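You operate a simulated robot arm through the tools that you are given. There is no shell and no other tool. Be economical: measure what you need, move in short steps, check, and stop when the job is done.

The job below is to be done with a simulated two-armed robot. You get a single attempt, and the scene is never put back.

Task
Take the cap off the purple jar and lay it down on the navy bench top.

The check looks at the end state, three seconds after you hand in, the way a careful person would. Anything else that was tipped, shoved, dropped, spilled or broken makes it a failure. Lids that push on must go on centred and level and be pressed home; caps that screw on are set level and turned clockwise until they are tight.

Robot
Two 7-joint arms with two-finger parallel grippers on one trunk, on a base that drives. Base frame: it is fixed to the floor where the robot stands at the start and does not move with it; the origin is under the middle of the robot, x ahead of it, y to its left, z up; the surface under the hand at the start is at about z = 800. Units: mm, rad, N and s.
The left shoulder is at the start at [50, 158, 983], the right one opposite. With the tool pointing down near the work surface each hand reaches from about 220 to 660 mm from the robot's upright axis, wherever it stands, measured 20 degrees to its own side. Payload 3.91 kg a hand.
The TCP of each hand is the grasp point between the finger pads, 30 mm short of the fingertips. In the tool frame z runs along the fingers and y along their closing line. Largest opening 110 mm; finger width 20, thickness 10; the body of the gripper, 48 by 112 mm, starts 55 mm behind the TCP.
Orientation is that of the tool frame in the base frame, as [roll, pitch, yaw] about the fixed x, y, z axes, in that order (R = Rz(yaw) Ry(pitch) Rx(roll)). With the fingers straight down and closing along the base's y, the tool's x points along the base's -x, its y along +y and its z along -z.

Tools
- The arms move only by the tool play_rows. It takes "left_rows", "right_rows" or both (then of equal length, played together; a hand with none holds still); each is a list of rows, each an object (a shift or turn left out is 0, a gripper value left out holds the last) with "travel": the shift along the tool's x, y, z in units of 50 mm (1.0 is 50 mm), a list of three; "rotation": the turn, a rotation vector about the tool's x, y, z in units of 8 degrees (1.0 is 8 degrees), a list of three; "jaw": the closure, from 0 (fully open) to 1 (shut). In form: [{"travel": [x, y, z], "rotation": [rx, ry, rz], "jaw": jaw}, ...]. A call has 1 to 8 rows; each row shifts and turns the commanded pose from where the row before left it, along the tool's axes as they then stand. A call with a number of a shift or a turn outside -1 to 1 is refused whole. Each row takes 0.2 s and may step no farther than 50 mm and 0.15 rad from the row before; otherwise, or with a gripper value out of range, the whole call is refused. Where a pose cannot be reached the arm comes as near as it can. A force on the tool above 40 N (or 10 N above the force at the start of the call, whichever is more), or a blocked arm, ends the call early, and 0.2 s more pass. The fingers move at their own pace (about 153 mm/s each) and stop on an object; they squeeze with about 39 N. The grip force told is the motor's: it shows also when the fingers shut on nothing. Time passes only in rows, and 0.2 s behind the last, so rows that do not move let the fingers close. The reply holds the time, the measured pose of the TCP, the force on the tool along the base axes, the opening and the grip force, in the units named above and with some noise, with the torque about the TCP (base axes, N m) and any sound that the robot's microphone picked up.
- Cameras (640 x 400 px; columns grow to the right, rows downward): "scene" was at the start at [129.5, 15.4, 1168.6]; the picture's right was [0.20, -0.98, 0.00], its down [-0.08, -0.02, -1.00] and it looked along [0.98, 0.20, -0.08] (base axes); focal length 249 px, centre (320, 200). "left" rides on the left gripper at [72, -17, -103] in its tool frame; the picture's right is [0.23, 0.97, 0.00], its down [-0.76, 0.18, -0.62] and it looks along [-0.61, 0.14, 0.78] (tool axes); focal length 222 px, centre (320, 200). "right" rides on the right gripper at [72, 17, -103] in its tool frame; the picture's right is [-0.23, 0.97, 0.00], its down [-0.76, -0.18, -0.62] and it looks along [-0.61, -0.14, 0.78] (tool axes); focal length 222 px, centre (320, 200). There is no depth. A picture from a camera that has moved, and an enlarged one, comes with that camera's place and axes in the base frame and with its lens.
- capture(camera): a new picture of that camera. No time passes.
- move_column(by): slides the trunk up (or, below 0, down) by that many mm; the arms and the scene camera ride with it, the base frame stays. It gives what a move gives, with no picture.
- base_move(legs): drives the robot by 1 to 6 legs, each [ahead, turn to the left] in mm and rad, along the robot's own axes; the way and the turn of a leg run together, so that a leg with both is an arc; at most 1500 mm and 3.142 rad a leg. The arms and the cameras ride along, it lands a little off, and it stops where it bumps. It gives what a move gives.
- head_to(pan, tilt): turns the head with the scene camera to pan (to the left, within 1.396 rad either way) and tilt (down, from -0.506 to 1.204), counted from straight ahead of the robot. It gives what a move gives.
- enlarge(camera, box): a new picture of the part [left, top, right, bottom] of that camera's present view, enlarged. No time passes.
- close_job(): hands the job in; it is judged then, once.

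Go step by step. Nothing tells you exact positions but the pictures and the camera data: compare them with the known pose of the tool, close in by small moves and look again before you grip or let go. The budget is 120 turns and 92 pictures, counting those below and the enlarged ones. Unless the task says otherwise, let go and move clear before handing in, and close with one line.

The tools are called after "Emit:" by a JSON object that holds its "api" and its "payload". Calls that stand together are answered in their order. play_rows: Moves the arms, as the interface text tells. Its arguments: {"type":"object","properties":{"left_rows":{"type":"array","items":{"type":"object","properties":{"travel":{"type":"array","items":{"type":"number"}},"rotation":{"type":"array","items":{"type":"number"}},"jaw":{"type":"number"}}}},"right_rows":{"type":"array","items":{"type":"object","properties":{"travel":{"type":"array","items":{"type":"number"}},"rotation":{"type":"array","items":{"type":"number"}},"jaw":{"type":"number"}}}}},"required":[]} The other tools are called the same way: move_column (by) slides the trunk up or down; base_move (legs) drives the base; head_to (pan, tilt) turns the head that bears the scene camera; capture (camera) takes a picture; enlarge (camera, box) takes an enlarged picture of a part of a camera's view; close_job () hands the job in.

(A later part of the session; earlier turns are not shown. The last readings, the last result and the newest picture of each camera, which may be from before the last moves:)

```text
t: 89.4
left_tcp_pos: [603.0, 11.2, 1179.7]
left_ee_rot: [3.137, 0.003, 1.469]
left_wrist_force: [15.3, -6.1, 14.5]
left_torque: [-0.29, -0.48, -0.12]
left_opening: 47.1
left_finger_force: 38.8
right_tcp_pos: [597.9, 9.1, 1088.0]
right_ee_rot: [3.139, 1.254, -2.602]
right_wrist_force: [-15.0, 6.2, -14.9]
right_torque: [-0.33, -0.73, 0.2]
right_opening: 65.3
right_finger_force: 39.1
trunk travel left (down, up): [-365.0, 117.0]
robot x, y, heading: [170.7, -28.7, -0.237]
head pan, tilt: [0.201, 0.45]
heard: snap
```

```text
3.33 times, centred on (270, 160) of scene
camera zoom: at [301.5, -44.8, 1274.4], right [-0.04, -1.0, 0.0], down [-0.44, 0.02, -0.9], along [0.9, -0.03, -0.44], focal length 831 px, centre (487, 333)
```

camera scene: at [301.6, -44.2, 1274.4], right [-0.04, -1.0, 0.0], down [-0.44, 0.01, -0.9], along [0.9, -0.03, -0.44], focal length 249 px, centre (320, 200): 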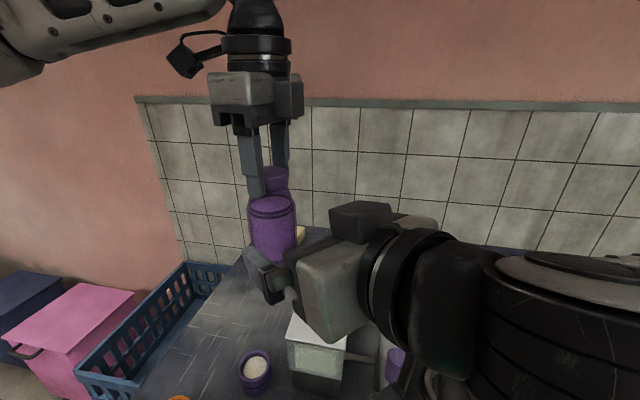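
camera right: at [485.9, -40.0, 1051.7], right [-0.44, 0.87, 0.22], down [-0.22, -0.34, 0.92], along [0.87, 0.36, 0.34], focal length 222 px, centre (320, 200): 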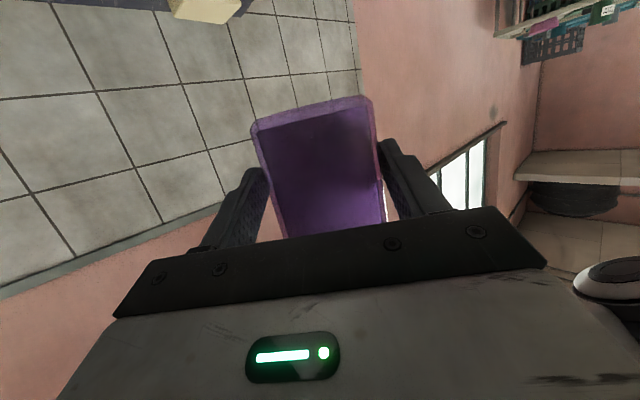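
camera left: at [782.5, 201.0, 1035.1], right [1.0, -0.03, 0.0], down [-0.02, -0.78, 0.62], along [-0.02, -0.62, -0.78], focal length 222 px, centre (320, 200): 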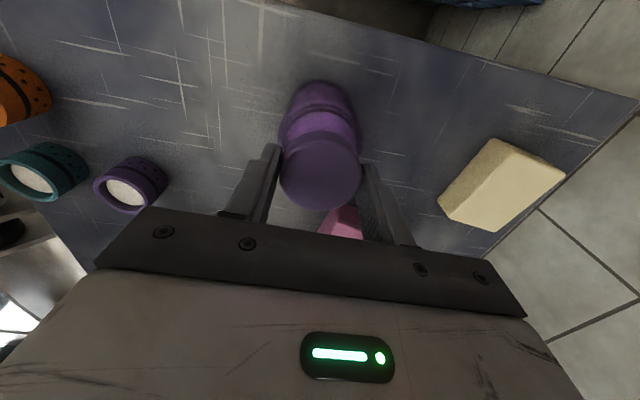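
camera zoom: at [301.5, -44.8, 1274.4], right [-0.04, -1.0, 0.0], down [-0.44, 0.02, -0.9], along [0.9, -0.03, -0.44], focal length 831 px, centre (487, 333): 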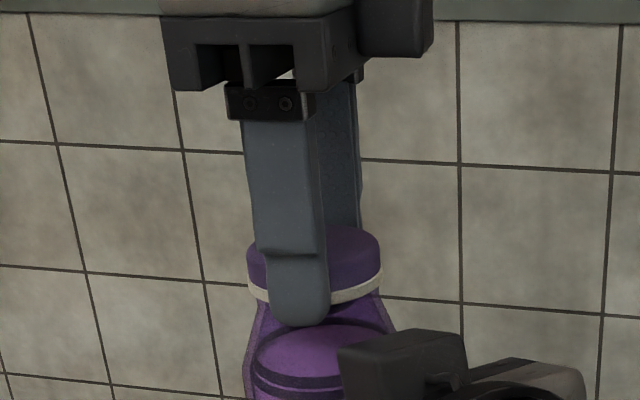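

A "snap" was heard and a pale ring now shows below the cap: the seal broke and the cap is turning against the held jar. The grip is a bit off-centre (47 mm), so I'll release the left hand, with the right hand holding the jar, and re-centre.

Emit:
{"api": "play_rows", "payload": {"left_rows": [{"jaw": 0.5}, {"jaw": 0.2}, {"jaw": 0}, {"travel": [0, 0, -0.6]}]}}

Emit:
{"api": "capture", "payload": {"camera": "left"}}

Emit:
{"api": "enlarge", "payload": {"camera": "scene", "box": [190, 100, 350, 220]}}

```text
t: 90.4
left_tcp_pos: [600.7, 20.7, 1205.0]
left_ee_rot: [-3.141, 0.001, 1.465]
left_wrist_force: [0.2, 0.0, 0.1]
left_torque: [-0.01, 0.01, -0.01]
left_opening: 110.1
left_finger_force: 0.0
left hand out of reach, approached as far as the arm can: row 4
right_tcp_pos: [599.5, 8.2, 1088.1]
right_ee_rot: [3.141, 1.26, -2.602]
right_wrist_force: [-0.2, 0.5, -2.8]
right_torque: [0.03, 0.05, 0.04]
right_opening: 65.2
right_finger_force: 39.2
trunk travel left (down, up): [-365.0, 117.0]
robot x, y, heading: [170.7, -29.7, -0.233]
head pan, tilt: [0.201, 0.45]
```

```text
42 pictures are left
camera left: at [590.4, 95.2, 1309.8], right [0.99, 0.12, 0.0], down [0.1, -0.78, 0.62], along [0.08, -0.62, -0.78], focal length 222 px, centre (320, 200)
```

left: 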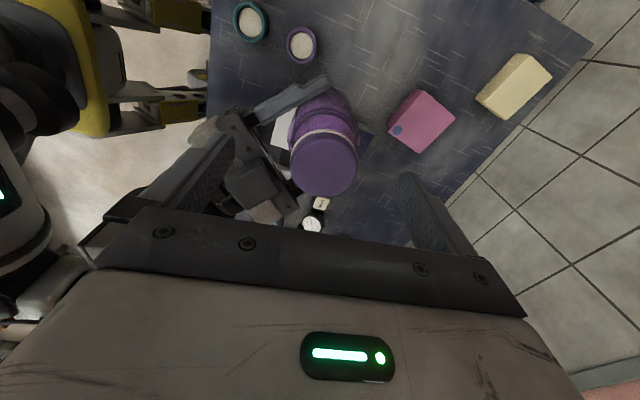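

```text
3.33 times, centred on (270, 160) of scene
camera zoom: at [301.8, -44.9, 1274.3], right [-0.04, -1.0, 0.0], down [-0.44, 0.02, -0.9], along [0.9, -0.03, -0.44], focal length 831 px, centre (487, 333)
```

zoom: 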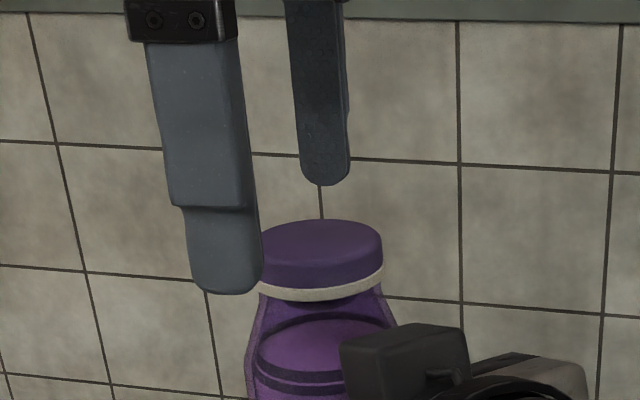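

The right hand holds the jar steady and level. I put the cap's centre at about (603, 10), top z 1164. I move the left hand over it, lower and check before gripping.

Emit:
{"api": "play_rows", "payload": {"left_rows": [{"travel": [-0.2, 0.06, 0]}, {"travel": [0, 0, 0.3]}, {"travel": [0, 0, 0.32]}]}}

Emit:
{"api": "capture", "payload": {"camera": "left"}}

```text
t: 91.2
left_tcp_pos: [599.3, 19.2, 1169.8]
left_ee_rot: [3.139, 0.002, 1.466]
left_wrist_force: [0.1, 0.3, 0.1]
left_torque: [0.01, 0.0, -0.02]
left_opening: 110.1
left_finger_force: 0.1
left hand out of reach, approached as far as the arm can: row 1
right_tcp_pos: [598.7, 9.3, 1089.6]
right_ee_rot: [3.137, 1.259, -2.602]
right_wrist_force: [0.5, 1.3, -3.2]
right_torque: [-0.02, 0.01, 0.02]
right_opening: 65.2
right_finger_force: 39.3
trunk travel left (down, up): [-365.0, 117.0]
robot x, y, heading: [171.4, -30.0, -0.238]
head pan, tilt: [0.201, 0.45]
```

```text
40 pictures are left
camera left: at [590.0, 93.3, 1275.5], right [0.99, 0.12, 0.0], down [0.1, -0.78, 0.62], along [0.08, -0.62, -0.78], focal length 222 px, centre (320, 200)
```

left: 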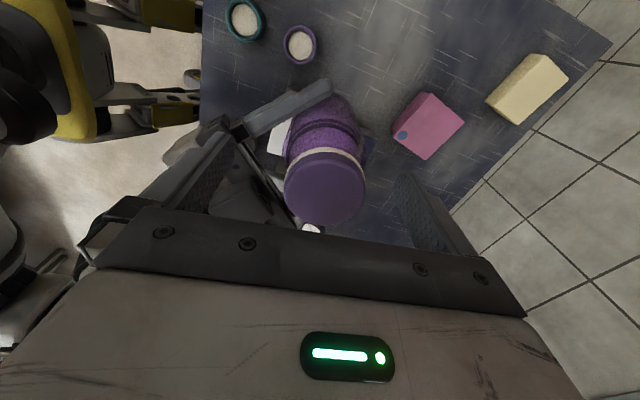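

The left hand can't come further in, so I'll bring the jar to it: both hands move about 30 mm left together, the right hand 9 mm more so the cap centres.

Emit:
{"api": "play_rows", "payload": {"left_rows": [{"travel": [0.2, -0.02, 0]}, {"travel": [0.2, -0.02, 0]}, {"travel": [0.2, -0.02, 0]}], "right_rows": [{"travel": [-0.035, 0.237, 0.107]}, {"travel": [-0.035, 0.237, 0.107]}, {"travel": [-0.035, 0.237, 0.107]}]}}

Emit:
{"api": "capture", "payload": {"camera": "left"}}

Emit:
{"api": "enlarge", "payload": {"camera": "scene", "box": [190, 100, 350, 220]}}

```text
t: 92.0
left_tcp_pos: [599.8, 50.5, 1170.4]
left_ee_rot: [3.14, 0.002, 1.465]
left_wrist_force: [-0.2, 0.1, 0.2]
left_torque: [0.0, 0.02, 0.0]
left_opening: 110.1
left_finger_force: 0.0
right_tcp_pos: [595.2, 48.7, 1090.5]
right_ee_rot: [3.141, 1.259, -2.601]
right_wrist_force: [0.6, 0.3, -3.1]
right_torque: [-0.04, -0.02, -0.01]
right_opening: 65.0
right_finger_force: 39.1
trunk travel left (down, up): [-365.0, 117.0]
robot x, y, heading: [172.0, -29.4, -0.236]
head pan, tilt: [0.201, 0.45]
```

```text
39 pictures are left
camera left: at [589.6, 124.3, 1275.5], right [0.99, 0.12, 0.0], down [0.1, -0.78, 0.62], along [0.08, -0.62, -0.78], focal length 222 px, centre (320, 200)
```

left: 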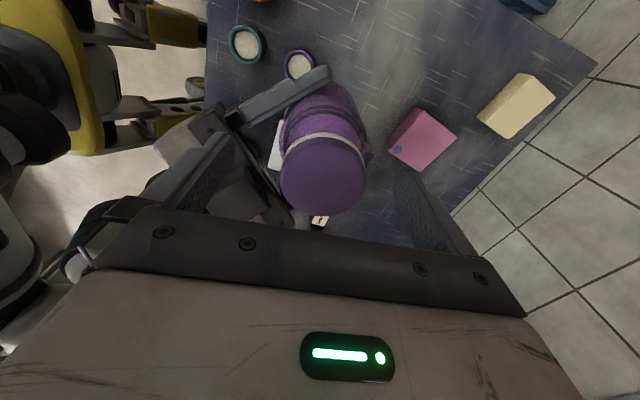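

```text
3.33 times, centred on (270, 160) of scene
camera zoom: at [301.4, -44.4, 1274.4], right [-0.04, -1.0, 0.0], down [-0.44, 0.01, -0.9], along [0.9, -0.03, -0.44], focal length 831 px, centre (487, 333)
```

zoom: 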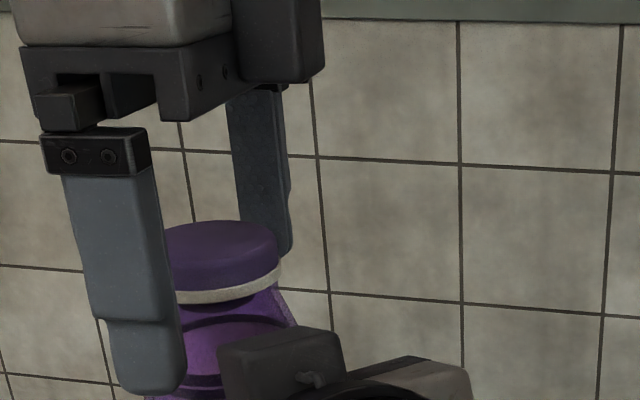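

The cap is nearly centred; I nudge the left hand 4 mm and grip.

Emit:
{"api": "play_rows", "payload": {"left_rows": [{"travel": [0.08, 0, 0]}, {"jaw": 0.4}, {"jaw": 1}, {"jaw": 1}, {"jaw": 1}]}}

Emit:
{"api": "enlarge", "payload": {"camera": "scene", "box": [150, 80, 350, 220]}}

```text
t: 93.2
left_tcp_pos: [599.8, 53.8, 1170.8]
left_ee_rot: [3.139, 0.0, 1.468]
left_wrist_force: [12.4, 1.5, 0.4]
left_torque: [0.39, -0.35, 0.17]
left_opening: 52.6
left_finger_force: 39.2
right_tcp_pos: [595.5, 49.6, 1091.1]
right_ee_rot: [-3.141, 1.258, -2.596]
right_wrist_force: [-13.5, -1.8, -3.2]
right_torque: [-0.22, -0.75, -0.1]
right_opening: 65.1
right_finger_force: 38.8
trunk travel left (down, up): [-365.0, 117.0]
robot x, y, heading: [173.7, -30.2, -0.238]
head pan, tilt: [0.201, 0.45]
```

```text
2.86 times, centred on (250, 150) of scene
camera zoom: at [301.5, -44.8, 1274.4], right [-0.04, -1.0, 0.0], down [-0.44, 0.02, -0.9], along [0.9, -0.03, -0.44], focal length 712 px, centre (520, 343)
```

zoom: 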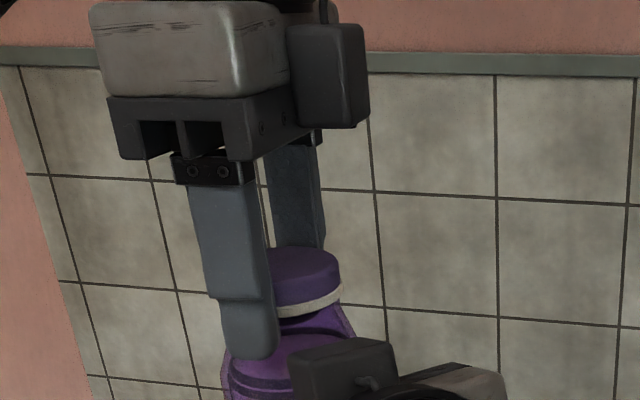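

The opening of 52.6 mm suggests the tips are on the pale ring below the cap. I reopen, raise 6 mm, shift 2 mm and grip again.

Emit:
{"api": "play_rows", "payload": {"left_rows": [{"jaw": 0.3}, {"jaw": 0.3, "travel": [0, 0.03, -0.12]}, {"jaw": 0.5}, {"jaw": 1}, {"jaw": 1}, {"jaw": 1}]}}

```text
t: 94.6
left_tcp_pos: [601.5, 52.6, 1177.3]
left_ee_rot: [3.141, 0.0, 1.468]
left_wrist_force: [5.2, 1.4, 0.8]
left_torque: [-0.05, -0.11, 0.2]
left_opening: 49.0
left_finger_force: 39.1
right_tcp_pos: [596.9, 49.0, 1090.2]
right_ee_rot: [3.14, 1.259, -2.602]
right_wrist_force: [-5.1, -2.1, -3.3]
right_torque: [0.13, -0.34, -0.2]
right_opening: 64.9
right_finger_force: 38.9
trunk travel left (down, up): [-365.0, 117.0]
robot x, y, heading: [171.5, -30.6, -0.236]
head pan, tilt: [0.201, 0.45]
```

Now it is 49 mm with only 5 N strain. I turn anticlockwise with a slight rise.

Emit:
{"api": "play_rows", "payload": {"left_rows": [{"rotation": [0, 0, -0.8], "travel": [0, 0, -0.002]}, {"rotation": [0, 0, -0.8], "travel": [0, 0, -0.002]}, {"rotation": [0, 0, -0.8], "travel": [0, 0, -0.002]}, {"rotation": [0, 0, -0.8], "travel": [0, 0, -0.002]}]}}

Emit:
{"api": "enlarge", "payload": {"camera": "scene", "box": [150, 80, 350, 220]}}

```text
t: 95.6
left_tcp_pos: [599.7, 53.3, 1176.4]
left_ee_rot: [3.139, 0.002, 1.917]
left_wrist_force: [12.1, 3.7, 7.1]
left_torque: [0.46, -0.41, 0.01]
left_opening: 47.1
left_finger_force: 39.3
right_tcp_pos: [595.5, 48.6, 1090.2]
right_ee_rot: [3.14, 1.258, -2.602]
right_wrist_force: [-11.8, -4.0, -8.9]
right_torque: [-0.17, -0.53, 0.06]
right_opening: 64.4
right_finger_force: 38.6
trunk travel left (down, up): [-365.0, 117.0]
robot x, y, heading: [168.4, -34.2, -0.235]
head pan, tilt: [0.201, 0.45]
```

```text
2.86 times, centred on (250, 150) of scene
camera zoom: at [301.4, -44.9, 1274.4], right [-0.04, -1.0, 0.0], down [-0.44, 0.02, -0.9], along [0.9, -0.03, -0.44], focal length 712 px, centre (520, 343)
```

zoom: 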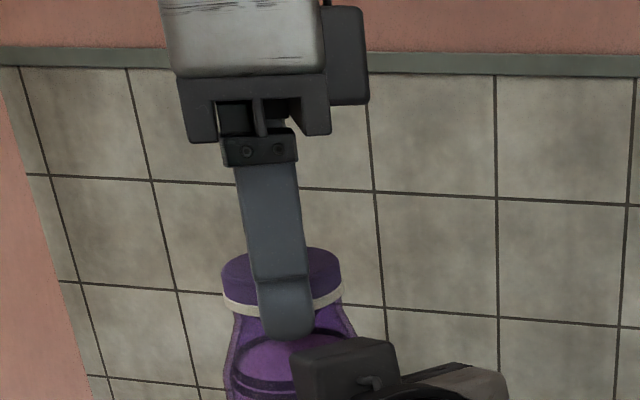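

The upward force grows as I turn, so the cap is climbing its thread. I continue turning with a bit more rise.

Emit:
{"api": "play_rows", "payload": {"left_rows": [{"rotation": [0, 0, -1], "travel": [0, 0, -0.006]}, {"rotation": [0, 0, -1], "travel": [0, 0, -0.005]}, {"rotation": [0, 0, -1], "travel": [0, 0, -0.004]}, {"rotation": [0, 0, -1], "travel": [0, 0, -0.004]}, {"rotation": [0, 0, -1], "travel": [0, 0, -0.004]}, {"rotation": [0, 0, -1], "travel": [0, 0, -0.004]}]}}

Emit:
{"api": "enlarge", "payload": {"camera": "scene", "box": [150, 80, 350, 220]}}

```text
t: 97.0
left_tcp_pos: [600.9, 52.9, 1178.3]
left_ee_rot: [-3.138, 0.003, 2.752]
left_wrist_force: [-9.3, -10.9, 7.2]
left_torque: [-0.44, 0.38, -0.04]
left_opening: 47.4
left_finger_force: 38.7
right_tcp_pos: [595.9, 49.2, 1090.8]
right_ee_rot: [3.141, 1.258, -2.599]
right_wrist_force: [9.3, 10.6, -8.9]
right_torque: [-0.54, 0.45, 0.06]
right_opening: 60.6
right_finger_force: 38.9
trunk travel left (down, up): [-365.0, 117.0]
robot x, y, heading: [170.0, -29.8, -0.239]
head pan, tilt: [0.201, 0.45]
```

```text
2.86 times, centred on (250, 150) of scene
camera zoom: at [301.5, -44.8, 1274.4], right [-0.04, -1.0, 0.0], down [-0.44, 0.02, -0.9], along [0.9, -0.03, -0.44], focal length 712 px, centre (520, 343)
```

zoom: 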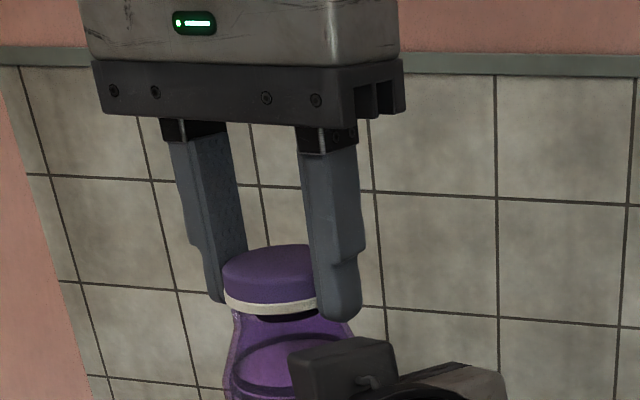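

The right opening dropped to 60.6 mm, so the jar may be creeping in the right grip. I stop and look from both hands.

Emit:
{"api": "capture", "payload": {"camera": "left"}}

Emit:
{"api": "capture", "payload": {"camera": "right"}}

```text
34 pictures are left
camera left: at [526.6, 64.7, 1283.0], right [0.16, 0.99, 0.0], down [0.77, -0.12, 0.62], along [0.62, -0.1, -0.78], focal length 222 px, centre (320, 200)
```

left: 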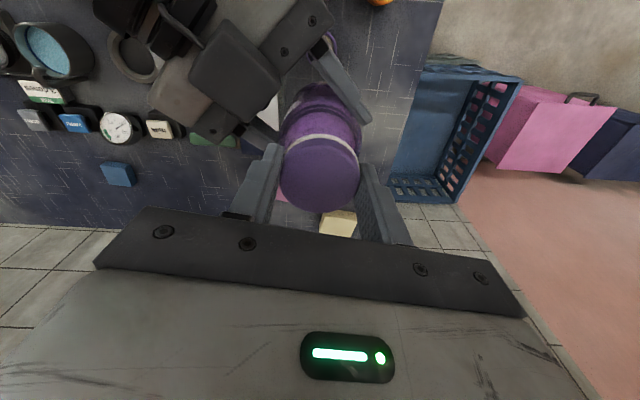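

```text
33 pictures are left
camera right: at [482.6, 1.4, 1052.9], right [-0.44, 0.87, 0.22], down [-0.22, -0.34, 0.92], along [0.87, 0.36, 0.34], focal length 222 px, centre (320, 200)
```

right: 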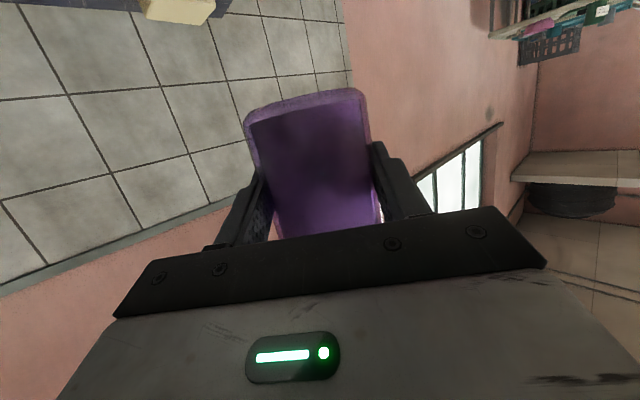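

The cap is centred in the left hand, and the jar has slid about 5 mm down in the right grip, meaning the cap has been pushing up off it. I test whether it is free with a 3 mm lift.

Emit:
{"api": "play_rows", "payload": {"left_rows": [{"travel": [0, 0, -0.03]}, {"travel": [0, 0, -0.03]}]}}

Emit:
{"api": "enlarge", "payload": {"camera": "scene", "box": [150, 80, 350, 220]}}

```text
t: 97.6
left_tcp_pos: [601.0, 51.4, 1181.5]
left_ee_rot: [-3.139, 0.002, 2.749]
left_wrist_force: [-6.5, -15.2, -2.5]
left_torque: [-0.4, 0.16, 0.08]
left_opening: 47.5
left_finger_force: 38.7
right_tcp_pos: [595.7, 50.0, 1090.7]
right_ee_rot: [-3.141, 1.262, -2.595]
right_wrist_force: [6.8, 15.0, -1.4]
right_torque: [-0.96, 0.38, -0.04]
right_opening: 60.6
right_finger_force: 39.0
trunk travel left (down, up): [-365.0, 117.0]
robot x, y, heading: [170.0, -28.4, -0.236]
head pan, tilt: [0.201, 0.45]
```

```text
2.86 times, centred on (250, 150) of scene
camera zoom: at [301.5, -44.8, 1274.4], right [-0.04, -1.0, 0.0], down [-0.44, 0.02, -0.9], along [0.9, -0.03, -0.44], focal length 712 px, centre (520, 343)
```

zoom: 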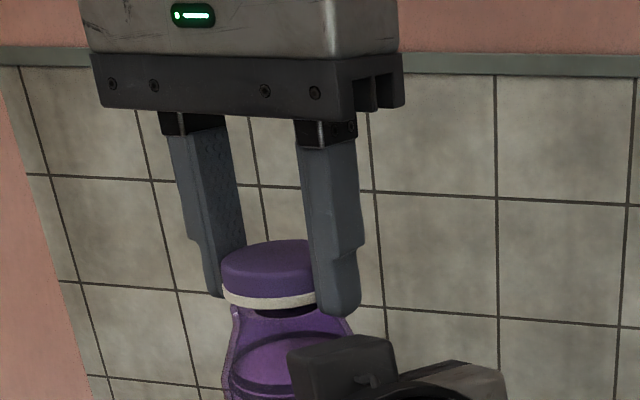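

The cap and its pale ring rose and the gap to the jar widened, but some pull remains. I turn further while rising.

Emit:
{"api": "play_rows", "payload": {"left_rows": [{"rotation": [0, 0, -1], "travel": [0, 0, 0]}, {"rotation": [0, 0, -1], "travel": [0, 0, -0.004]}, {"rotation": [0, 0, -1], "travel": [0, 0, -0.004]}, {"rotation": [0, 0, -1], "travel": [0, 0, -0.004]}, {"rotation": [0, 0, -1], "travel": [0, 0, -0.004]}, {"rotation": [0, 0, -1], "travel": [0, 0, -0.004]}]}}

Emit:
{"api": "enlarge", "payload": {"camera": "scene", "box": [150, 80, 350, 220]}}

```text
t: 99.0
left_tcp_pos: [600.0, 53.7, 1181.8]
left_ee_rot: [3.141, 0.0, -2.694]
left_wrist_force: [0.0, -0.5, -0.3]
left_torque: [-0.03, 0.01, 0.01]
left_opening: 47.1
left_finger_force: 38.9
right_tcp_pos: [596.3, 47.7, 1090.3]
right_ee_rot: [3.139, 1.258, -2.603]
right_wrist_force: [0.4, -0.7, -2.6]
right_torque: [0.0, 0.03, 0.01]
right_opening: 60.7
right_finger_force: 39.0
trunk travel left (down, up): [-365.0, 117.0]
robot x, y, heading: [170.2, -27.6, -0.236]
head pan, tilt: [0.201, 0.45]
```

```text
2.86 times, centred on (250, 150) of scene
camera zoom: at [301.5, -44.8, 1274.4], right [-0.04, -1.0, 0.0], down [-0.44, 0.02, -0.9], along [0.9, -0.03, -0.44], focal length 712 px, centre (520, 343)
```

zoom: 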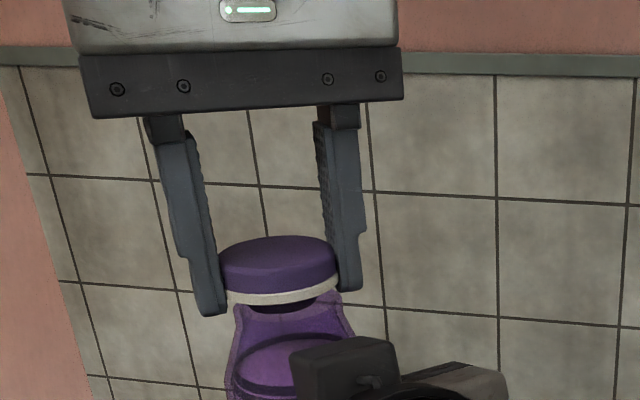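

The forces between the hands have vanished: left about 0, right only the jar's weight. The cap is free, so I lift it slowly.

Emit:
{"api": "play_rows", "payload": {"left_rows": [{"travel": [0, 0, -0.15]}, {"travel": [0, 0, -0.25]}, {"travel": [0, 0, -0.25]}]}}

Emit:
{"api": "enlarge", "payload": {"camera": "scene", "box": [150, 80, 350, 220]}}

```text
t: 99.8
left_tcp_pos: [599.8, 54.2, 1214.3]
left_ee_rot: [3.141, -0.001, -2.697]
left_wrist_force: [-0.1, 0.0, -0.5]
left_torque: [0.02, -0.02, -0.02]
left_opening: 47.4
left_finger_force: 39.0
right_tcp_pos: [596.3, 49.0, 1091.0]
right_ee_rot: [3.14, 1.258, -2.603]
right_wrist_force: [-0.4, -0.1, -3.1]
right_torque: [-0.04, 0.01, -0.02]
right_opening: 60.9
right_finger_force: 39.1
trunk travel left (down, up): [-365.0, 117.0]
robot x, y, heading: [167.1, -30.0, -0.24]
head pan, tilt: [0.201, 0.45]
```

```text
2.86 times, centred on (250, 150) of scene
camera zoom: at [301.5, -44.8, 1274.4], right [-0.04, -1.0, 0.0], down [-0.44, 0.02, -0.9], along [0.9, -0.03, -0.44], focal length 712 px, centre (520, 343)
```

zoom: 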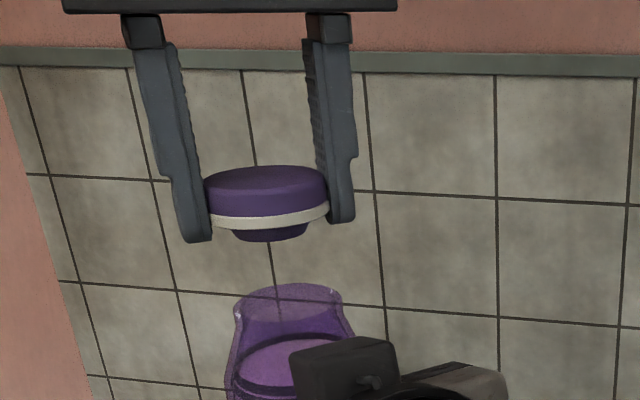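

The cap is off cleanly and is a plug-style cap; the right hand holds the open jar upright. I'll wind the left wrist so its camera side faces away from the jar, then take the cap outward to a clear patch of bench near (700, 105).

Emit:
{"api": "play_rows", "payload": {"left_rows": [{"rotation": [0, 0, 1]}, {"rotation": [0, 0, 1]}, {"rotation": [0, 0, 1]}, {"rotation": [0, 0, 1]}, {"rotation": [0, 0, 1]}, {"rotation": [0, 0, 1]}, {"rotation": [0, 0, 1]}, {"rotation": [0, 0, 1]}]}}

Emit:
{"api": "play_rows", "payload": {"left_rows": [{"rotation": [0, 0, 1]}, {"rotation": [0, 0, 1]}, {"rotation": [0, 0, 1]}]}}

```text
t: 101.6
left_tcp_pos: [599.8, 53.4, 1214.7]
left_ee_rot: [-3.141, 0.001, 2.468]
left_wrist_force: [0.3, -0.3, -0.5]
left_torque: [-0.03, -0.02, 0.02]
left_opening: 47.1
left_finger_force: 39.0
right_tcp_pos: [594.5, 48.5, 1091.5]
right_ee_rot: [3.14, 1.258, -2.602]
right_wrist_force: [0.7, -0.3, -3.8]
right_torque: [0.0, -0.01, 0.03]
right_opening: 60.8
right_finger_force: 38.8
trunk travel left (down, up): [-365.0, 117.0]
robot x, y, heading: [171.3, -30.3, -0.238]
head pan, tilt: [0.201, 0.45]
```

```text
t: 102.4
left_tcp_pos: [601.0, 52.6, 1214.9]
left_ee_rot: [-3.141, 0.0, 2.051]
left_wrist_force: [0.6, -0.8, 0.2]
left_torque: [0.0, 0.0, -0.03]
left_opening: 47.2
left_finger_force: 39.0
right_tcp_pos: [597.0, 47.9, 1089.9]
right_ee_rot: [3.14, 1.257, -2.602]
right_wrist_force: [0.3, 0.2, -2.2]
right_torque: [-0.01, -0.01, 0.0]
right_opening: 60.6
right_finger_force: 38.9
trunk travel left (down, up): [-365.0, 117.0]
robot x, y, heading: [169.3, -28.2, -0.236]
head pan, tilt: [0.201, 0.45]
```

Emit:
{"api": "play_rows", "payload": {"left_rows": [{"travel": [0, 0.5, 0]}, {"travel": [0, 0.5, 0]}, {"travel": [0, 0.5, 0]}, {"travel": [0, 0.5, 0.2]}, {"travel": [0, 0.5, 0.4]}]}}

Emit:
{"api": "capture", "payload": {"camera": "scene"}}

```text
t: 103.6
left_tcp_pos: [710.4, 111.7, 1188.4]
left_ee_rot: [3.138, 0.001, 2.053]
left_wrist_force: [0.3, 0.4, 0.9]
left_torque: [0.02, -0.02, 0.01]
left_opening: 46.9
left_finger_force: 38.5
right_tcp_pos: [597.1, 49.3, 1090.7]
right_ee_rot: [3.14, 1.259, -2.602]
right_wrist_force: [0.1, -0.2, -2.2]
right_torque: [0.02, -0.01, 0.0]
right_opening: 60.6
right_finger_force: 38.6
trunk travel left (down, up): [-365.0, 117.0]
robot x, y, heading: [173.6, -33.1, -0.236]
head pan, tilt: [0.201, 0.45]
```

```text
29 pictures are left
camera scene: at [301.8, -44.7, 1274.4], right [-0.04, -1.0, 0.0], down [-0.44, 0.02, -0.9], along [0.9, -0.03, -0.44], focal length 249 px, centre (320, 200)
```

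scene: 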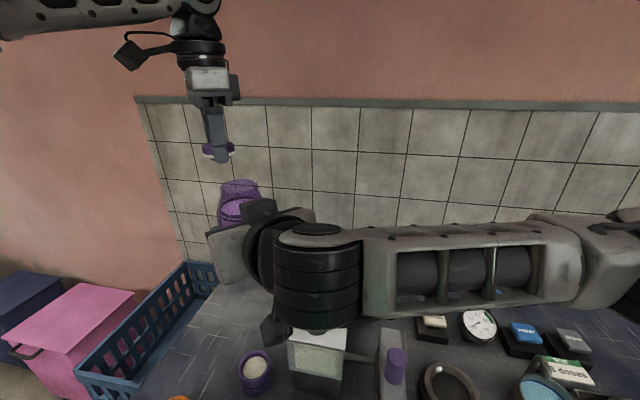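

Clear. I lower straight down in stages.

Emit:
{"api": "play_rows", "payload": {"left_rows": [{"travel": [0, 0, 0.7]}, {"travel": [0, 0, 0.8]}, {"travel": [0, 0, 0.8]}, {"travel": [0, 0, 0.8]}, {"travel": [0, 0, 0.8]}, {"travel": [0, 0, 0.7]}]}}

Emit:
{"api": "capture", "payload": {"camera": "left"}}

```text
t: 105.0
left_tcp_pos: [711.5, 112.1, 953.2]
left_ee_rot: [-3.141, 0.001, 2.052]
left_wrist_force: [-0.5, -0.5, 0.1]
left_torque: [-0.03, 0.0, -0.01]
left_opening: 47.1
left_finger_force: 39.2
right_tcp_pos: [596.9, 48.7, 1090.5]
right_ee_rot: [3.139, 1.259, -2.602]
right_wrist_force: [0.4, 0.5, -2.0]
right_torque: [-0.05, 0.03, 0.03]
right_opening: 60.6
right_finger_force: 39.1
trunk travel left (down, up): [-365.0, 117.0]
robot x, y, heading: [170.8, -29.8, -0.237]
head pan, tilt: [0.201, 0.45]
```

```text
28 pictures are left
camera left: at [661.6, 168.1, 1057.0], right [0.76, 0.65, 0.0], down [0.51, -0.59, 0.62], along [0.41, -0.47, -0.78], focal length 222 px, centre (320, 200)
```

left: 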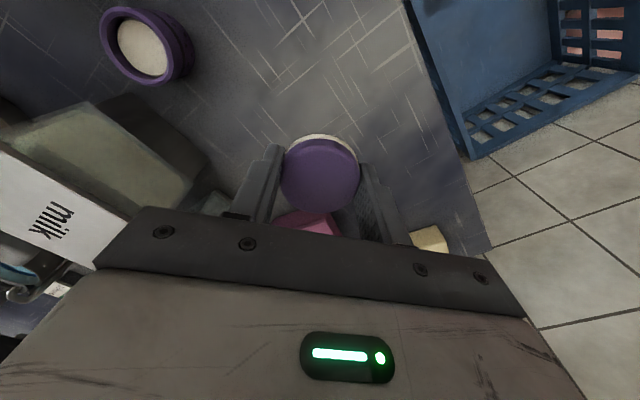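

The bench below is clear. I lower further, then creep down to contact.

Emit:
{"api": "play_rows", "payload": {"left_rows": [{"travel": [0, 0, 0.7]}, {"travel": [0, 0, 0.7]}, {"travel": [0, 0, 0.4]}]}}

Emit:
{"api": "play_rows", "payload": {"left_rows": [{"travel": [0, 0, 0.1]}, {"travel": [0, 0, 0.1]}, {"travel": [0, 0, 0.1]}]}}

Emit:
{"api": "capture", "payload": {"camera": "left"}}

```text
t: 105.8
left_tcp_pos: [712.7, 110.7, 863.6]
left_ee_rot: [3.139, 0.0, 2.053]
left_wrist_force: [-0.7, 0.1, 0.8]
left_torque: [0.01, -0.02, -0.02]
left_opening: 47.2
left_finger_force: 38.7
right_tcp_pos: [596.4, 48.6, 1090.1]
right_ee_rot: [3.141, 1.259, -2.603]
right_wrist_force: [0.2, -0.2, -2.7]
right_torque: [-0.03, 0.01, -0.03]
right_opening: 60.8
right_finger_force: 39.0
trunk travel left (down, up): [-365.0, 117.0]
robot x, y, heading: [167.8, -31.4, -0.231]
head pan, tilt: [0.201, 0.45]
```

```text
t: 106.6
left_tcp_pos: [711.2, 111.5, 850.5]
left_ee_rot: [3.14, 0.0, 2.052]
left_wrist_force: [-0.6, 0.3, -1.5]
left_torque: [-0.04, -0.01, -0.02]
left_opening: 47.2
left_finger_force: 39.3
right_tcp_pos: [596.9, 49.0, 1090.5]
right_ee_rot: [3.14, 1.258, -2.603]
right_wrist_force: [-0.3, 0.0, -3.2]
right_torque: [0.02, 0.04, -0.01]
right_opening: 60.8
right_finger_force: 38.9
trunk travel left (down, up): [-365.0, 117.0]
robot x, y, heading: [168.8, -29.0, -0.234]
head pan, tilt: [0.201, 0.45]
```

```text
27 pictures are left
camera left: at [662.8, 167.6, 954.3], right [0.76, 0.65, 0.0], down [0.51, -0.59, 0.62], along [0.41, -0.47, -0.78], focal length 222 px, centre (320, 200)
```

left: 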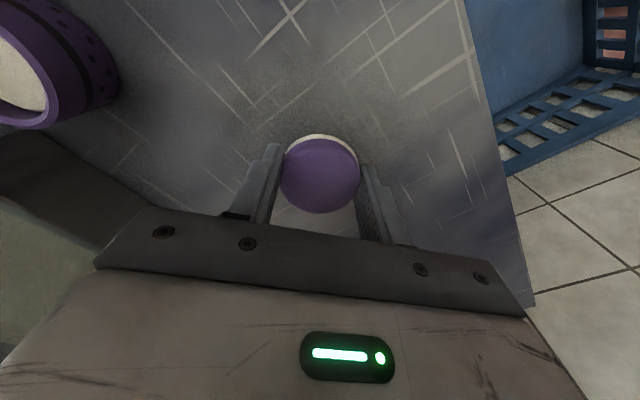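

Emit:
{"api": "play_rows", "payload": {"left_rows": [{"travel": [0, 0, 0.06]}, {"travel": [0, 0, 0.06]}]}}

Emit:
{"api": "play_rows", "payload": {"left_rows": [{"travel": [0, 0, 0.04]}, {"travel": [0, 0, 0.04]}]}}

```text
t: 107.2
left_tcp_pos: [711.1, 113.3, 845.5]
left_ee_rot: [3.139, 0.001, 2.053]
left_wrist_force: [0.2, -0.4, -0.8]
left_torque: [-0.04, -0.02, 0.0]
left_opening: 47.2
left_finger_force: 38.9
right_tcp_pos: [595.7, 48.0, 1089.3]
right_ee_rot: [3.141, 1.259, -2.602]
right_wrist_force: [0.4, 0.2, -2.9]
right_torque: [-0.03, 0.03, 0.02]
right_opening: 60.7
right_finger_force: 39.4
trunk travel left (down, up): [-365.0, 117.0]
robot x, y, heading: [172.8, -31.4, -0.238]
head pan, tilt: [0.201, 0.45]
```

```text
t: 107.8
left_tcp_pos: [709.2, 113.3, 843.2]
left_ee_rot: [3.139, 0.003, 2.051]
left_wrist_force: [-1.3, -0.6, -0.3]
left_torque: [-0.01, 0.0, 0.01]
left_opening: 47.4
left_finger_force: 38.5
left hand out of reach, approached as far as the arm can: row 1
right_tcp_pos: [596.6, 48.1, 1090.0]
right_ee_rot: [3.139, 1.26, -2.603]
right_wrist_force: [0.1, 0.2, -3.0]
right_torque: [-0.08, 0.05, 0.0]
right_opening: 60.6
right_finger_force: 39.6
trunk travel left (down, up): [-365.0, 117.0]
robot x, y, heading: [174.9, -29.2, -0.235]
head pan, tilt: [0.201, 0.45]
```

I'm at the edge of reach; I pull 20 mm toward the robot and keep creeping down.

Emit:
{"api": "play_rows", "payload": {"left_rows": [{"travel": [0.1, -0.35, 0]}, {"travel": [0, 0, 0.04]}, {"travel": [0, 0, 0.04]}]}}

Emit:
{"api": "play_rows", "payload": {"left_rows": [{"travel": [0, 0, 0.03]}, {"travel": [0, 0, 0.03]}]}}

```text
t: 108.6
left_tcp_pos: [692.2, 110.2, 839.0]
left_ee_rot: [3.139, 0.0, 2.052]
left_wrist_force: [-0.8, -0.3, -0.1]
left_torque: [0.0, -0.04, -0.02]
left_opening: 46.9
left_finger_force: 38.9
right_tcp_pos: [596.6, 49.2, 1090.0]
right_ee_rot: [3.139, 1.257, -2.603]
right_wrist_force: [0.4, 0.4, -3.2]
right_torque: [-0.01, 0.05, -0.04]
right_opening: 60.8
right_finger_force: 38.7
trunk travel left (down, up): [-365.0, 117.0]
robot x, y, heading: [172.2, -28.8, -0.239]
head pan, tilt: [0.201, 0.45]
```

```text
t: 109.2
left_tcp_pos: [691.8, 107.8, 835.3]
left_ee_rot: [-3.141, 0.001, 2.05]
left_wrist_force: [-0.3, -0.1, 0.0]
left_torque: [0.0, -0.01, -0.02]
left_opening: 47.3
left_finger_force: 39.0
right_tcp_pos: [596.0, 49.6, 1089.2]
right_ee_rot: [3.139, 1.259, -2.603]
right_wrist_force: [0.0, 0.1, -3.9]
right_torque: [-0.04, 0.0, 0.01]
right_opening: 60.7
right_finger_force: 39.4
trunk travel left (down, up): [-365.0, 117.0]
robot x, y, heading: [168.1, -29.8, -0.239]
head pan, tilt: [0.201, 0.45]
```

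Emit:
{"api": "play_rows", "payload": {"left_rows": [{"travel": [0, 0, 0.02]}, {"travel": [0, 0, 0.02]}]}}

Emit:
{"api": "play_rows", "payload": {"left_rows": [{"travel": [0, 0, 0.02]}, {"travel": [0, 0, 0.02]}]}}

Emit:
{"api": "capture", "payload": {"camera": "left"}}

```text
t: 109.8
left_tcp_pos: [691.4, 108.6, 833.8]
left_ee_rot: [3.14, 0.001, 2.05]
left_wrist_force: [-0.3, -0.7, 0.2]
left_torque: [-0.01, -0.02, 0.0]
left_opening: 47.0
left_finger_force: 39.0
right_tcp_pos: [596.1, 49.1, 1090.8]
right_ee_rot: [3.141, 1.258, -2.601]
right_wrist_force: [-0.1, -0.1, -3.0]
right_torque: [-0.01, 0.02, -0.03]
right_opening: 60.9
right_finger_force: 39.6
trunk travel left (down, up): [-365.0, 117.0]
robot x, y, heading: [171.3, -30.5, -0.231]
head pan, tilt: [0.201, 0.45]
```

```text
t: 110.4
left_tcp_pos: [691.2, 109.6, 831.6]
left_ee_rot: [3.141, 0.003, 2.051]
left_wrist_force: [-0.1, 0.2, -0.2]
left_torque: [0.03, -0.01, 0.01]
left_opening: 47.1
left_finger_force: 38.7
right_tcp_pos: [596.3, 48.1, 1091.1]
right_ee_rot: [3.14, 1.258, -2.601]
right_wrist_force: [-0.1, 0.1, -3.0]
right_torque: [-0.01, 0.02, 0.01]
right_opening: 60.6
right_finger_force: 39.6
trunk travel left (down, up): [-365.0, 117.0]
robot x, y, heading: [169.7, -26.7, -0.234]
head pan, tilt: [0.201, 0.45]
```

```text
26 pictures are left
camera left: at [643.0, 166.1, 935.6], right [0.76, 0.65, 0.0], down [0.51, -0.59, 0.62], along [0.41, -0.47, -0.78], focal length 222 px, centre (320, 200)
```

left: 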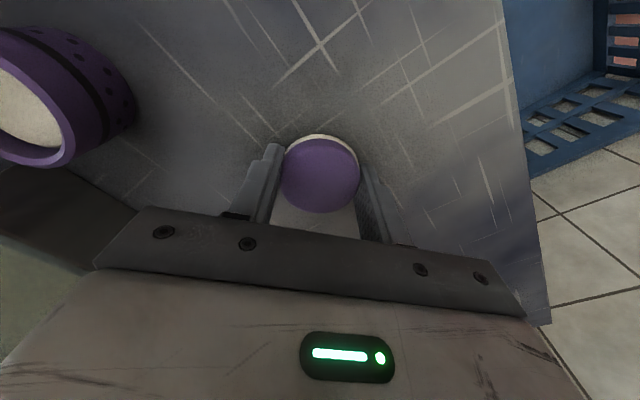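

No contact yet, so the bench is a little lower than 800. I keep creeping.

Emit:
{"api": "play_rows", "payload": {"left_rows": [{"travel": [0, 0, 0.03]}, {"travel": [0, 0, 0.03]}]}}

Emit:
{"api": "play_rows", "payload": {"left_rows": [{"travel": [0, 0, 0.03]}, {"travel": [0, 0, 0.03]}]}}

```text
t: 111.0
left_tcp_pos: [690.9, 109.5, 829.7]
left_ee_rot: [3.138, 0.005, 2.052]
left_wrist_force: [0.5, -0.6, 7.2]
left_torque: [-0.03, -0.04, -0.02]
left_opening: 47.1
left_finger_force: 38.8
right_tcp_pos: [596.5, 48.3, 1091.5]
right_ee_rot: [3.141, 1.259, -2.601]
right_wrist_force: [-0.5, 0.6, -4.0]
right_torque: [-0.04, 0.01, 0.01]
right_opening: 60.5
right_finger_force: 39.0
trunk travel left (down, up): [-365.0, 117.0]
robot x, y, heading: [170.0, -31.7, -0.234]
head pan, tilt: [0.201, 0.45]
```

```text
t: 111.6
left_tcp_pos: [692.1, 109.9, 830.2]
left_ee_rot: [3.137, 0.005, 2.051]
left_wrist_force: [3.1, -1.6, 13.3]
left_torque: [-0.09, -0.14, 0.04]
left_opening: 46.9
left_finger_force: 39.3
left hand out of reach, approached as far as the arm can: row 2
right_tcp_pos: [594.5, 47.4, 1090.4]
right_ee_rot: [3.141, 1.262, -2.602]
right_wrist_force: [0.5, 0.0, -3.7]
right_torque: [0.0, 0.01, -0.02]
right_opening: 60.5
right_finger_force: 39.1
trunk travel left (down, up): [-365.0, 117.0]
robot x, y, heading: [171.5, -26.9, -0.237]
head pan, tilt: [0.201, 0.45]
```

Contact at TCP z 830, with 13 N. I back off slightly and open.

Emit:
{"api": "play_rows", "payload": {"left_rows": [{"travel": [0, 0, -0.03]}, {"jaw": 0.5}, {"jaw": 0.4}, {"jaw": 0.25}, {"jaw": 0.1}]}}

Emit:
{"api": "capture", "payload": {"camera": "left"}}

```text
t: 112.8
left_tcp_pos: [690.1, 110.5, 829.9]
left_ee_rot: [3.139, 0.002, 2.051]
left_wrist_force: [-0.4, 1.6, 5.6]
left_torque: [-0.08, 0.14, 0.04]
left_opening: 99.6
left_finger_force: 0.6
right_tcp_pos: [596.9, 47.8, 1091.0]
right_ee_rot: [-3.141, 1.258, -2.6]
right_wrist_force: [-0.6, -0.2, -3.1]
right_torque: [0.02, 0.01, 0.01]
right_opening: 60.7
right_finger_force: 39.0
trunk travel left (down, up): [-365.0, 117.0]
robot x, y, heading: [171.2, -28.0, -0.233]
head pan, tilt: [0.201, 0.45]
```

```text
25 pictures are left
camera left: at [641.2, 167.4, 934.5], right [0.76, 0.65, 0.0], down [0.51, -0.59, 0.62], along [0.41, -0.47, -0.78], focal length 222 px, centre (320, 200)
```

left: 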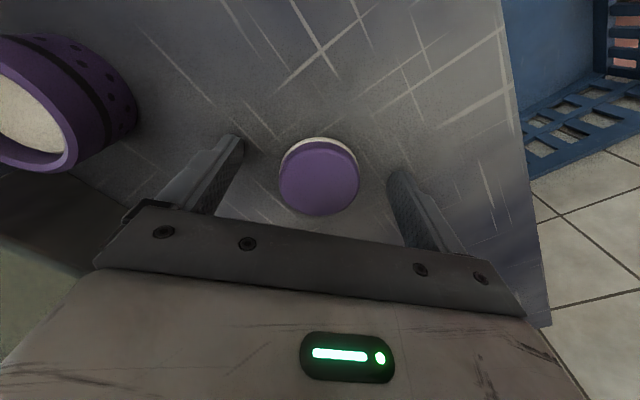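

The cap stands on the bench by itself. I raise the left hand straight up and check the cap and the held jar.

Emit:
{"api": "play_rows", "payload": {"left_rows": [{"travel": [0, 0, -0.4], "jaw": 0}, {"travel": [0, 0, -0.8]}, {"travel": [0, 0, -0.9]}, {"travel": [0, 0, -0.9]}, {"travel": [0, 0, -0.9]}, {"travel": [0, 0, -0.9]}, {"travel": [0, 0, -0.9]}, {"travel": [0, 0, -0.9]}]}}

Emit:
{"api": "enlarge", "payload": {"camera": "scene", "box": [160, 140, 340, 280]}}

Emit:
{"api": "capture", "payload": {"camera": "left"}}

```text
t: 114.6
left_tcp_pos: [690.9, 113.8, 1159.5]
left_ee_rot: [-3.141, -0.002, 2.051]
left_wrist_force: [-0.1, -0.7, 0.5]
left_torque: [-0.01, -0.01, -0.04]
left_opening: 110.0
left_finger_force: 0.0
right_tcp_pos: [595.2, 47.8, 1090.6]
right_ee_rot: [3.14, 1.258, -2.601]
right_wrist_force: [0.3, 0.0, -2.4]
right_torque: [0.0, 0.03, 0.0]
right_opening: 60.9
right_finger_force: 39.1
trunk travel left (down, up): [-365.0, 117.0]
robot x, y, heading: [172.8, -31.7, -0.237]
head pan, tilt: [0.201, 0.45]
```

```text
2.86 times, centred on (250, 210) of scene
camera zoom: at [301.2, -45.0, 1274.4], right [-0.04, -1.0, 0.0], down [-0.43, 0.02, -0.9], along [0.9, -0.03, -0.44], focal length 712 px, centre (520, 171)
```

zoom: 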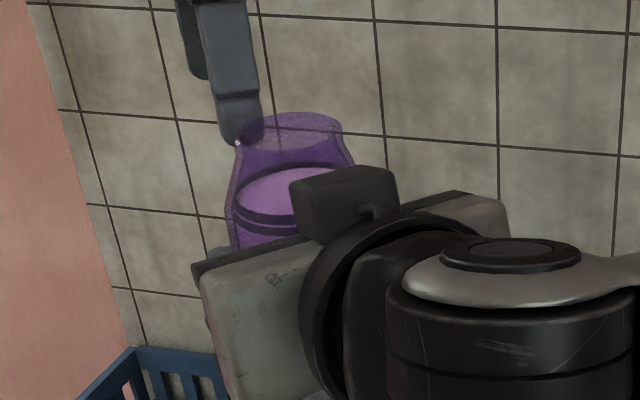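

```text
23 pictures are left
camera left: at [642.2, 169.7, 1264.7], right [0.76, 0.65, 0.0], down [0.51, -0.59, 0.62], along [0.41, -0.47, -0.78], focal length 222 px, centre (320, 200)
```

left: 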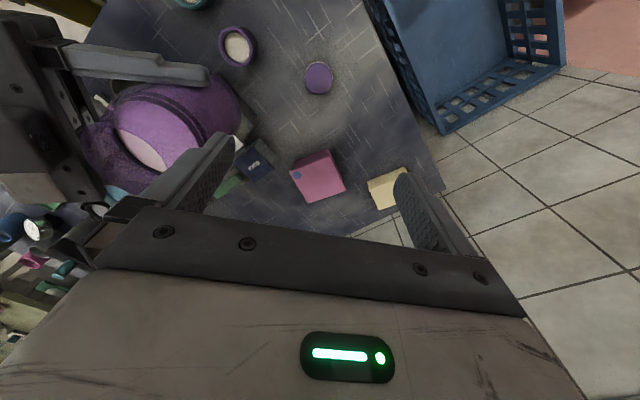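

The cap rests flat on the clear bench, and the jar is upright and open in the right hand with its rim at z ≈ 1150. Next, the left hand takes the jar from above by the upper body, so it can be returned to its spot. I move the left hand up and over the jar.

Emit:
{"api": "play_rows", "payload": {"left_rows": [{"travel": [0, 0, -0.6]}, {"travel": [0, 0, -0.5]}, {"travel": [-0.07, -0.55, 0]}, {"travel": [-0.07, -0.55, 0]}, {"travel": [-0.07, -0.55, 0]}, {"travel": [-0.07, -0.55, 0]}]}}

Emit:
{"api": "play_rows", "payload": {"left_rows": [{"rotation": [0, 0, -1]}, {"rotation": [0, 0, -1]}, {"rotation": [0, 0, -1]}, {"rotation": [0, 0, -1]}, {"rotation": [0, 0, -1]}, {"rotation": [0, 0, -1]}]}}

Emit:
{"api": "play_rows", "payload": {"left_rows": [{"rotation": [0, 0, -1]}, {"rotation": [0, 0, -1]}, {"rotation": [0, 0, -1]}, {"rotation": [0, 0, -1]}, {"rotation": [0, 0, -1]}, {"rotation": [0, 0, -0.7]}]}}

Emit:
{"api": "capture", "payload": {"camera": "left"}}

```text
t: 116.0
left_tcp_pos: [598.2, 48.8, 1214.9]
left_ee_rot: [3.141, 0.0, 2.051]
left_wrist_force: [-0.1, 0.1, -0.9]
left_torque: [0.04, -0.01, -0.03]
left_opening: 110.1
left_finger_force: 0.1
right_tcp_pos: [595.9, 48.8, 1089.5]
right_ee_rot: [3.14, 1.259, -2.601]
right_wrist_force: [0.9, 0.5, -2.5]
right_torque: [0.01, 0.03, -0.01]
right_opening: 60.8
right_finger_force: 39.4
trunk travel left (down, up): [-365.0, 117.0]
robot x, y, heading: [171.3, -31.7, -0.236]
head pan, tilt: [0.201, 0.45]
```

```text
t: 117.4
left_tcp_pos: [598.6, 46.7, 1215.3]
left_ee_rot: [-3.14, 0.002, 2.892]
left_wrist_force: [-0.3, -0.2, -0.7]
left_torque: [0.01, 0.02, 0.02]
left_opening: 109.9
left_finger_force: 0.0
right_tcp_pos: [595.3, 48.6, 1091.1]
right_ee_rot: [3.14, 1.259, -2.602]
right_wrist_force: [0.0, 0.1, -1.7]
right_torque: [0.02, 0.02, 0.0]
right_opening: 60.6
right_finger_force: 39.2
trunk travel left (down, up): [-365.0, 117.0]
robot x, y, heading: [171.4, -35.3, -0.236]
head pan, tilt: [0.201, 0.45]
```

```text
t: 118.8
left_tcp_pos: [599.6, 47.4, 1216.1]
left_ee_rot: [-3.138, 0.001, -2.596]
left_wrist_force: [0.3, 0.9, 0.0]
left_torque: [-0.01, -0.02, 0.01]
left_opening: 109.9
left_finger_force: 0.0
right_tcp_pos: [596.4, 48.7, 1090.3]
right_ee_rot: [3.14, 1.26, -2.601]
right_wrist_force: [0.2, -0.2, -4.3]
right_torque: [0.01, 0.03, 0.01]
right_opening: 60.6
right_finger_force: 38.5
trunk travel left (down, up): [-365.0, 117.0]
robot x, y, heading: [172.9, -29.7, -0.231]
head pan, tilt: [0.201, 0.45]
```

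```text
22 pictures are left
camera left: at [545.5, -4.8, 1319.6], right [-0.7, 0.71, 0.0], down [0.56, 0.55, 0.62], along [0.45, 0.44, -0.78], focal length 222 px, centre (320, 200)
```

left: 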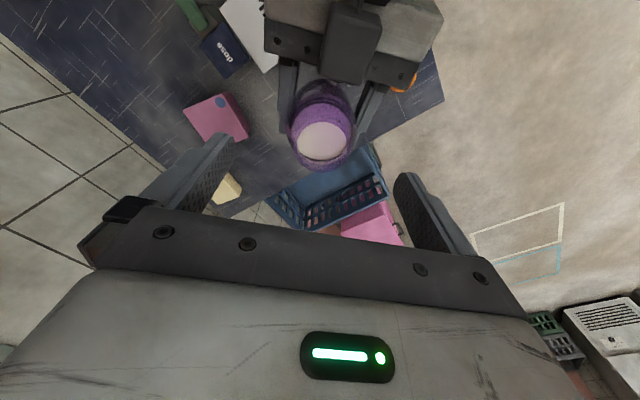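

The left camera shows the jar mouth centred at about (597, 47), with the right fingers either side and lower. I lower the left hand to z ≈ 1141, keeping its tips above the right fingers.

Emit:
{"api": "play_rows", "payload": {"left_rows": [{"travel": [0.04, 0.026, 0.5]}, {"travel": [0, 0, 0.5]}, {"travel": [0, 0, 0.45]}]}}

Emit:
{"api": "capture", "payload": {"camera": "left"}}

Emit:
{"api": "enlarge", "payload": {"camera": "scene", "box": [160, 100, 340, 240]}}

```text
t: 119.6
left_tcp_pos: [596.4, 48.4, 1142.5]
left_ee_rot: [-3.14, -0.002, -2.598]
left_wrist_force: [0.3, 0.3, -0.9]
left_torque: [0.02, 0.01, 0.01]
left_opening: 110.2
left_finger_force: 0.0
right_tcp_pos: [596.0, 47.8, 1090.6]
right_ee_rot: [3.141, 1.257, -2.602]
right_wrist_force: [0.4, 1.1, -3.6]
right_torque: [-0.01, 0.01, 0.0]
right_opening: 60.8
right_finger_force: 39.0
trunk travel left (down, up): [-365.0, 117.0]
robot x, y, heading: [170.7, -31.2, -0.239]
head pan, tilt: [0.201, 0.45]
```

```text
21 pictures are left
camera left: at [542.8, -3.3, 1245.9], right [-0.7, 0.72, 0.0], down [0.56, 0.55, 0.62], along [0.45, 0.43, -0.78], focal length 222 px, centre (320, 200)
```

left: 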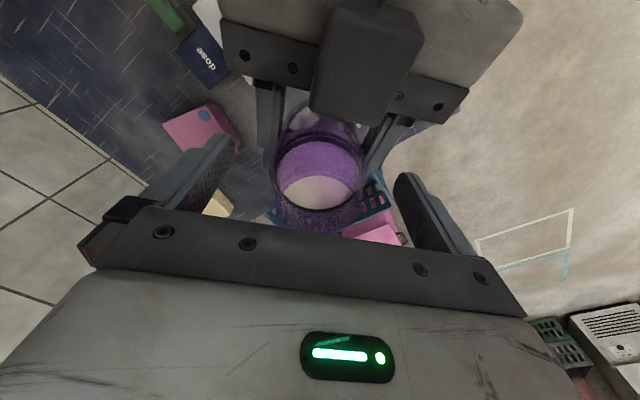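

```text
2.86 times, centred on (250, 170) of scene
camera zoom: at [301.6, -44.8, 1274.4], right [-0.04, -1.0, 0.0], down [-0.44, 0.02, -0.9], along [0.9, -0.03, -0.44], focal length 712 px, centre (520, 286)
```

zoom: 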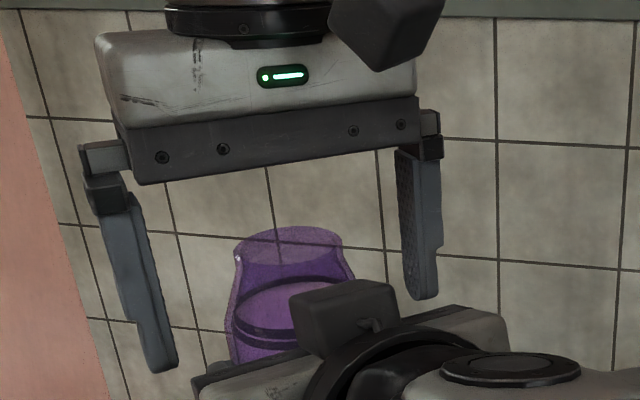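

Geometry looks clear: the left tips sit above the right fingers, at the jar's upper body. I lower 3 mm more and close gently.

Emit:
{"api": "play_rows", "payload": {"left_rows": [{"travel": [0, 0, 0.06]}, {"jaw": 0.25}, {"jaw": 0.35}]}}

Emit:
{"api": "play_rows", "payload": {"left_rows": [{"jaw": 0.5}, {"jaw": 1}, {"jaw": 1}]}}

Emit:
{"api": "enlarge", "payload": {"camera": "scene", "box": [160, 100, 340, 240]}}

Emit:
{"api": "capture", "payload": {"camera": "left"}}

```text
t: 120.4
left_tcp_pos: [596.2, 48.4, 1139.5]
left_ee_rot: [-3.14, 0.0, -2.599]
left_wrist_force: [-0.1, 0.3, 1.0]
left_torque: [0.02, -0.04, 0.02]
left_opening: 71.8
left_finger_force: 0.0
right_tcp_pos: [595.9, 49.4, 1089.8]
right_ee_rot: [3.14, 1.258, -2.602]
right_wrist_force: [1.3, 0.4, -3.9]
right_torque: [0.01, 0.03, -0.01]
right_opening: 60.6
right_finger_force: 39.3
trunk travel left (down, up): [-365.0, 117.0]
robot x, y, heading: [169.2, -25.1, -0.238]
head pan, tilt: [0.201, 0.45]
```

```text
t: 121.2
left_tcp_pos: [596.2, 48.4, 1139.8]
left_ee_rot: [3.141, 0.001, -2.599]
left_wrist_force: [-0.3, 3.8, 0.9]
left_torque: [0.14, 0.1, -0.15]
left_opening: 60.7
left_finger_force: 39.4
right_tcp_pos: [597.0, 48.5, 1090.5]
right_ee_rot: [3.141, 1.259, -2.603]
right_wrist_force: [0.3, -3.5, -3.8]
right_torque: [0.05, -0.09, 0.13]
right_opening: 60.8
right_finger_force: 39.2
trunk travel left (down, up): [-365.0, 117.0]
robot x, y, heading: [171.2, -27.3, -0.239]
head pan, tilt: [0.201, 0.45]
```

```text
2.86 times, centred on (250, 170) of scene
camera zoom: at [301.5, -44.8, 1274.4], right [-0.04, -1.0, 0.0], down [-0.44, 0.02, -0.9], along [0.9, -0.03, -0.44], focal length 712 px, centre (520, 286)
```

zoom: 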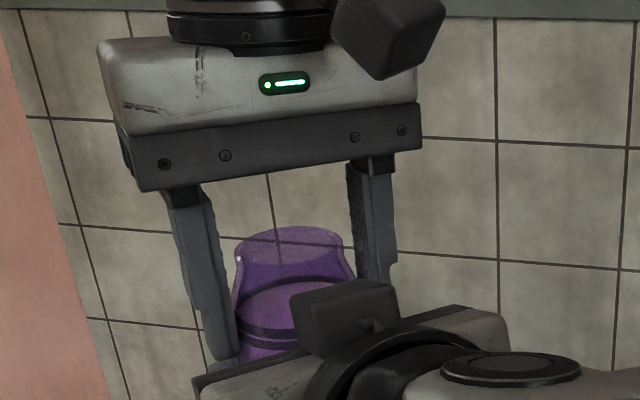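

```text
18 pictures are left
camera left: at [542.9, -3.7, 1243.3], right [-0.7, 0.72, 0.0], down [0.56, 0.55, 0.62], along [0.45, 0.44, -0.78], focal length 222 px, centre (320, 200)
```

left: 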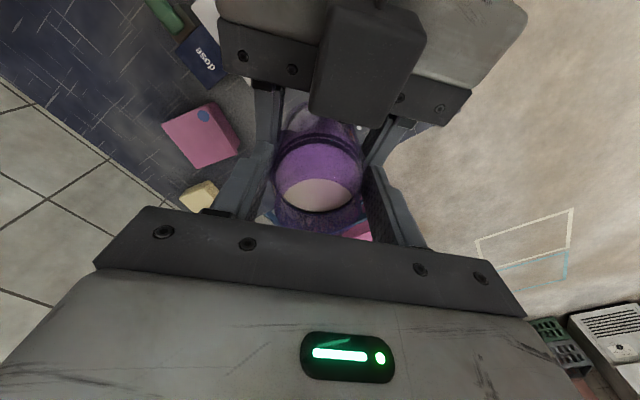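

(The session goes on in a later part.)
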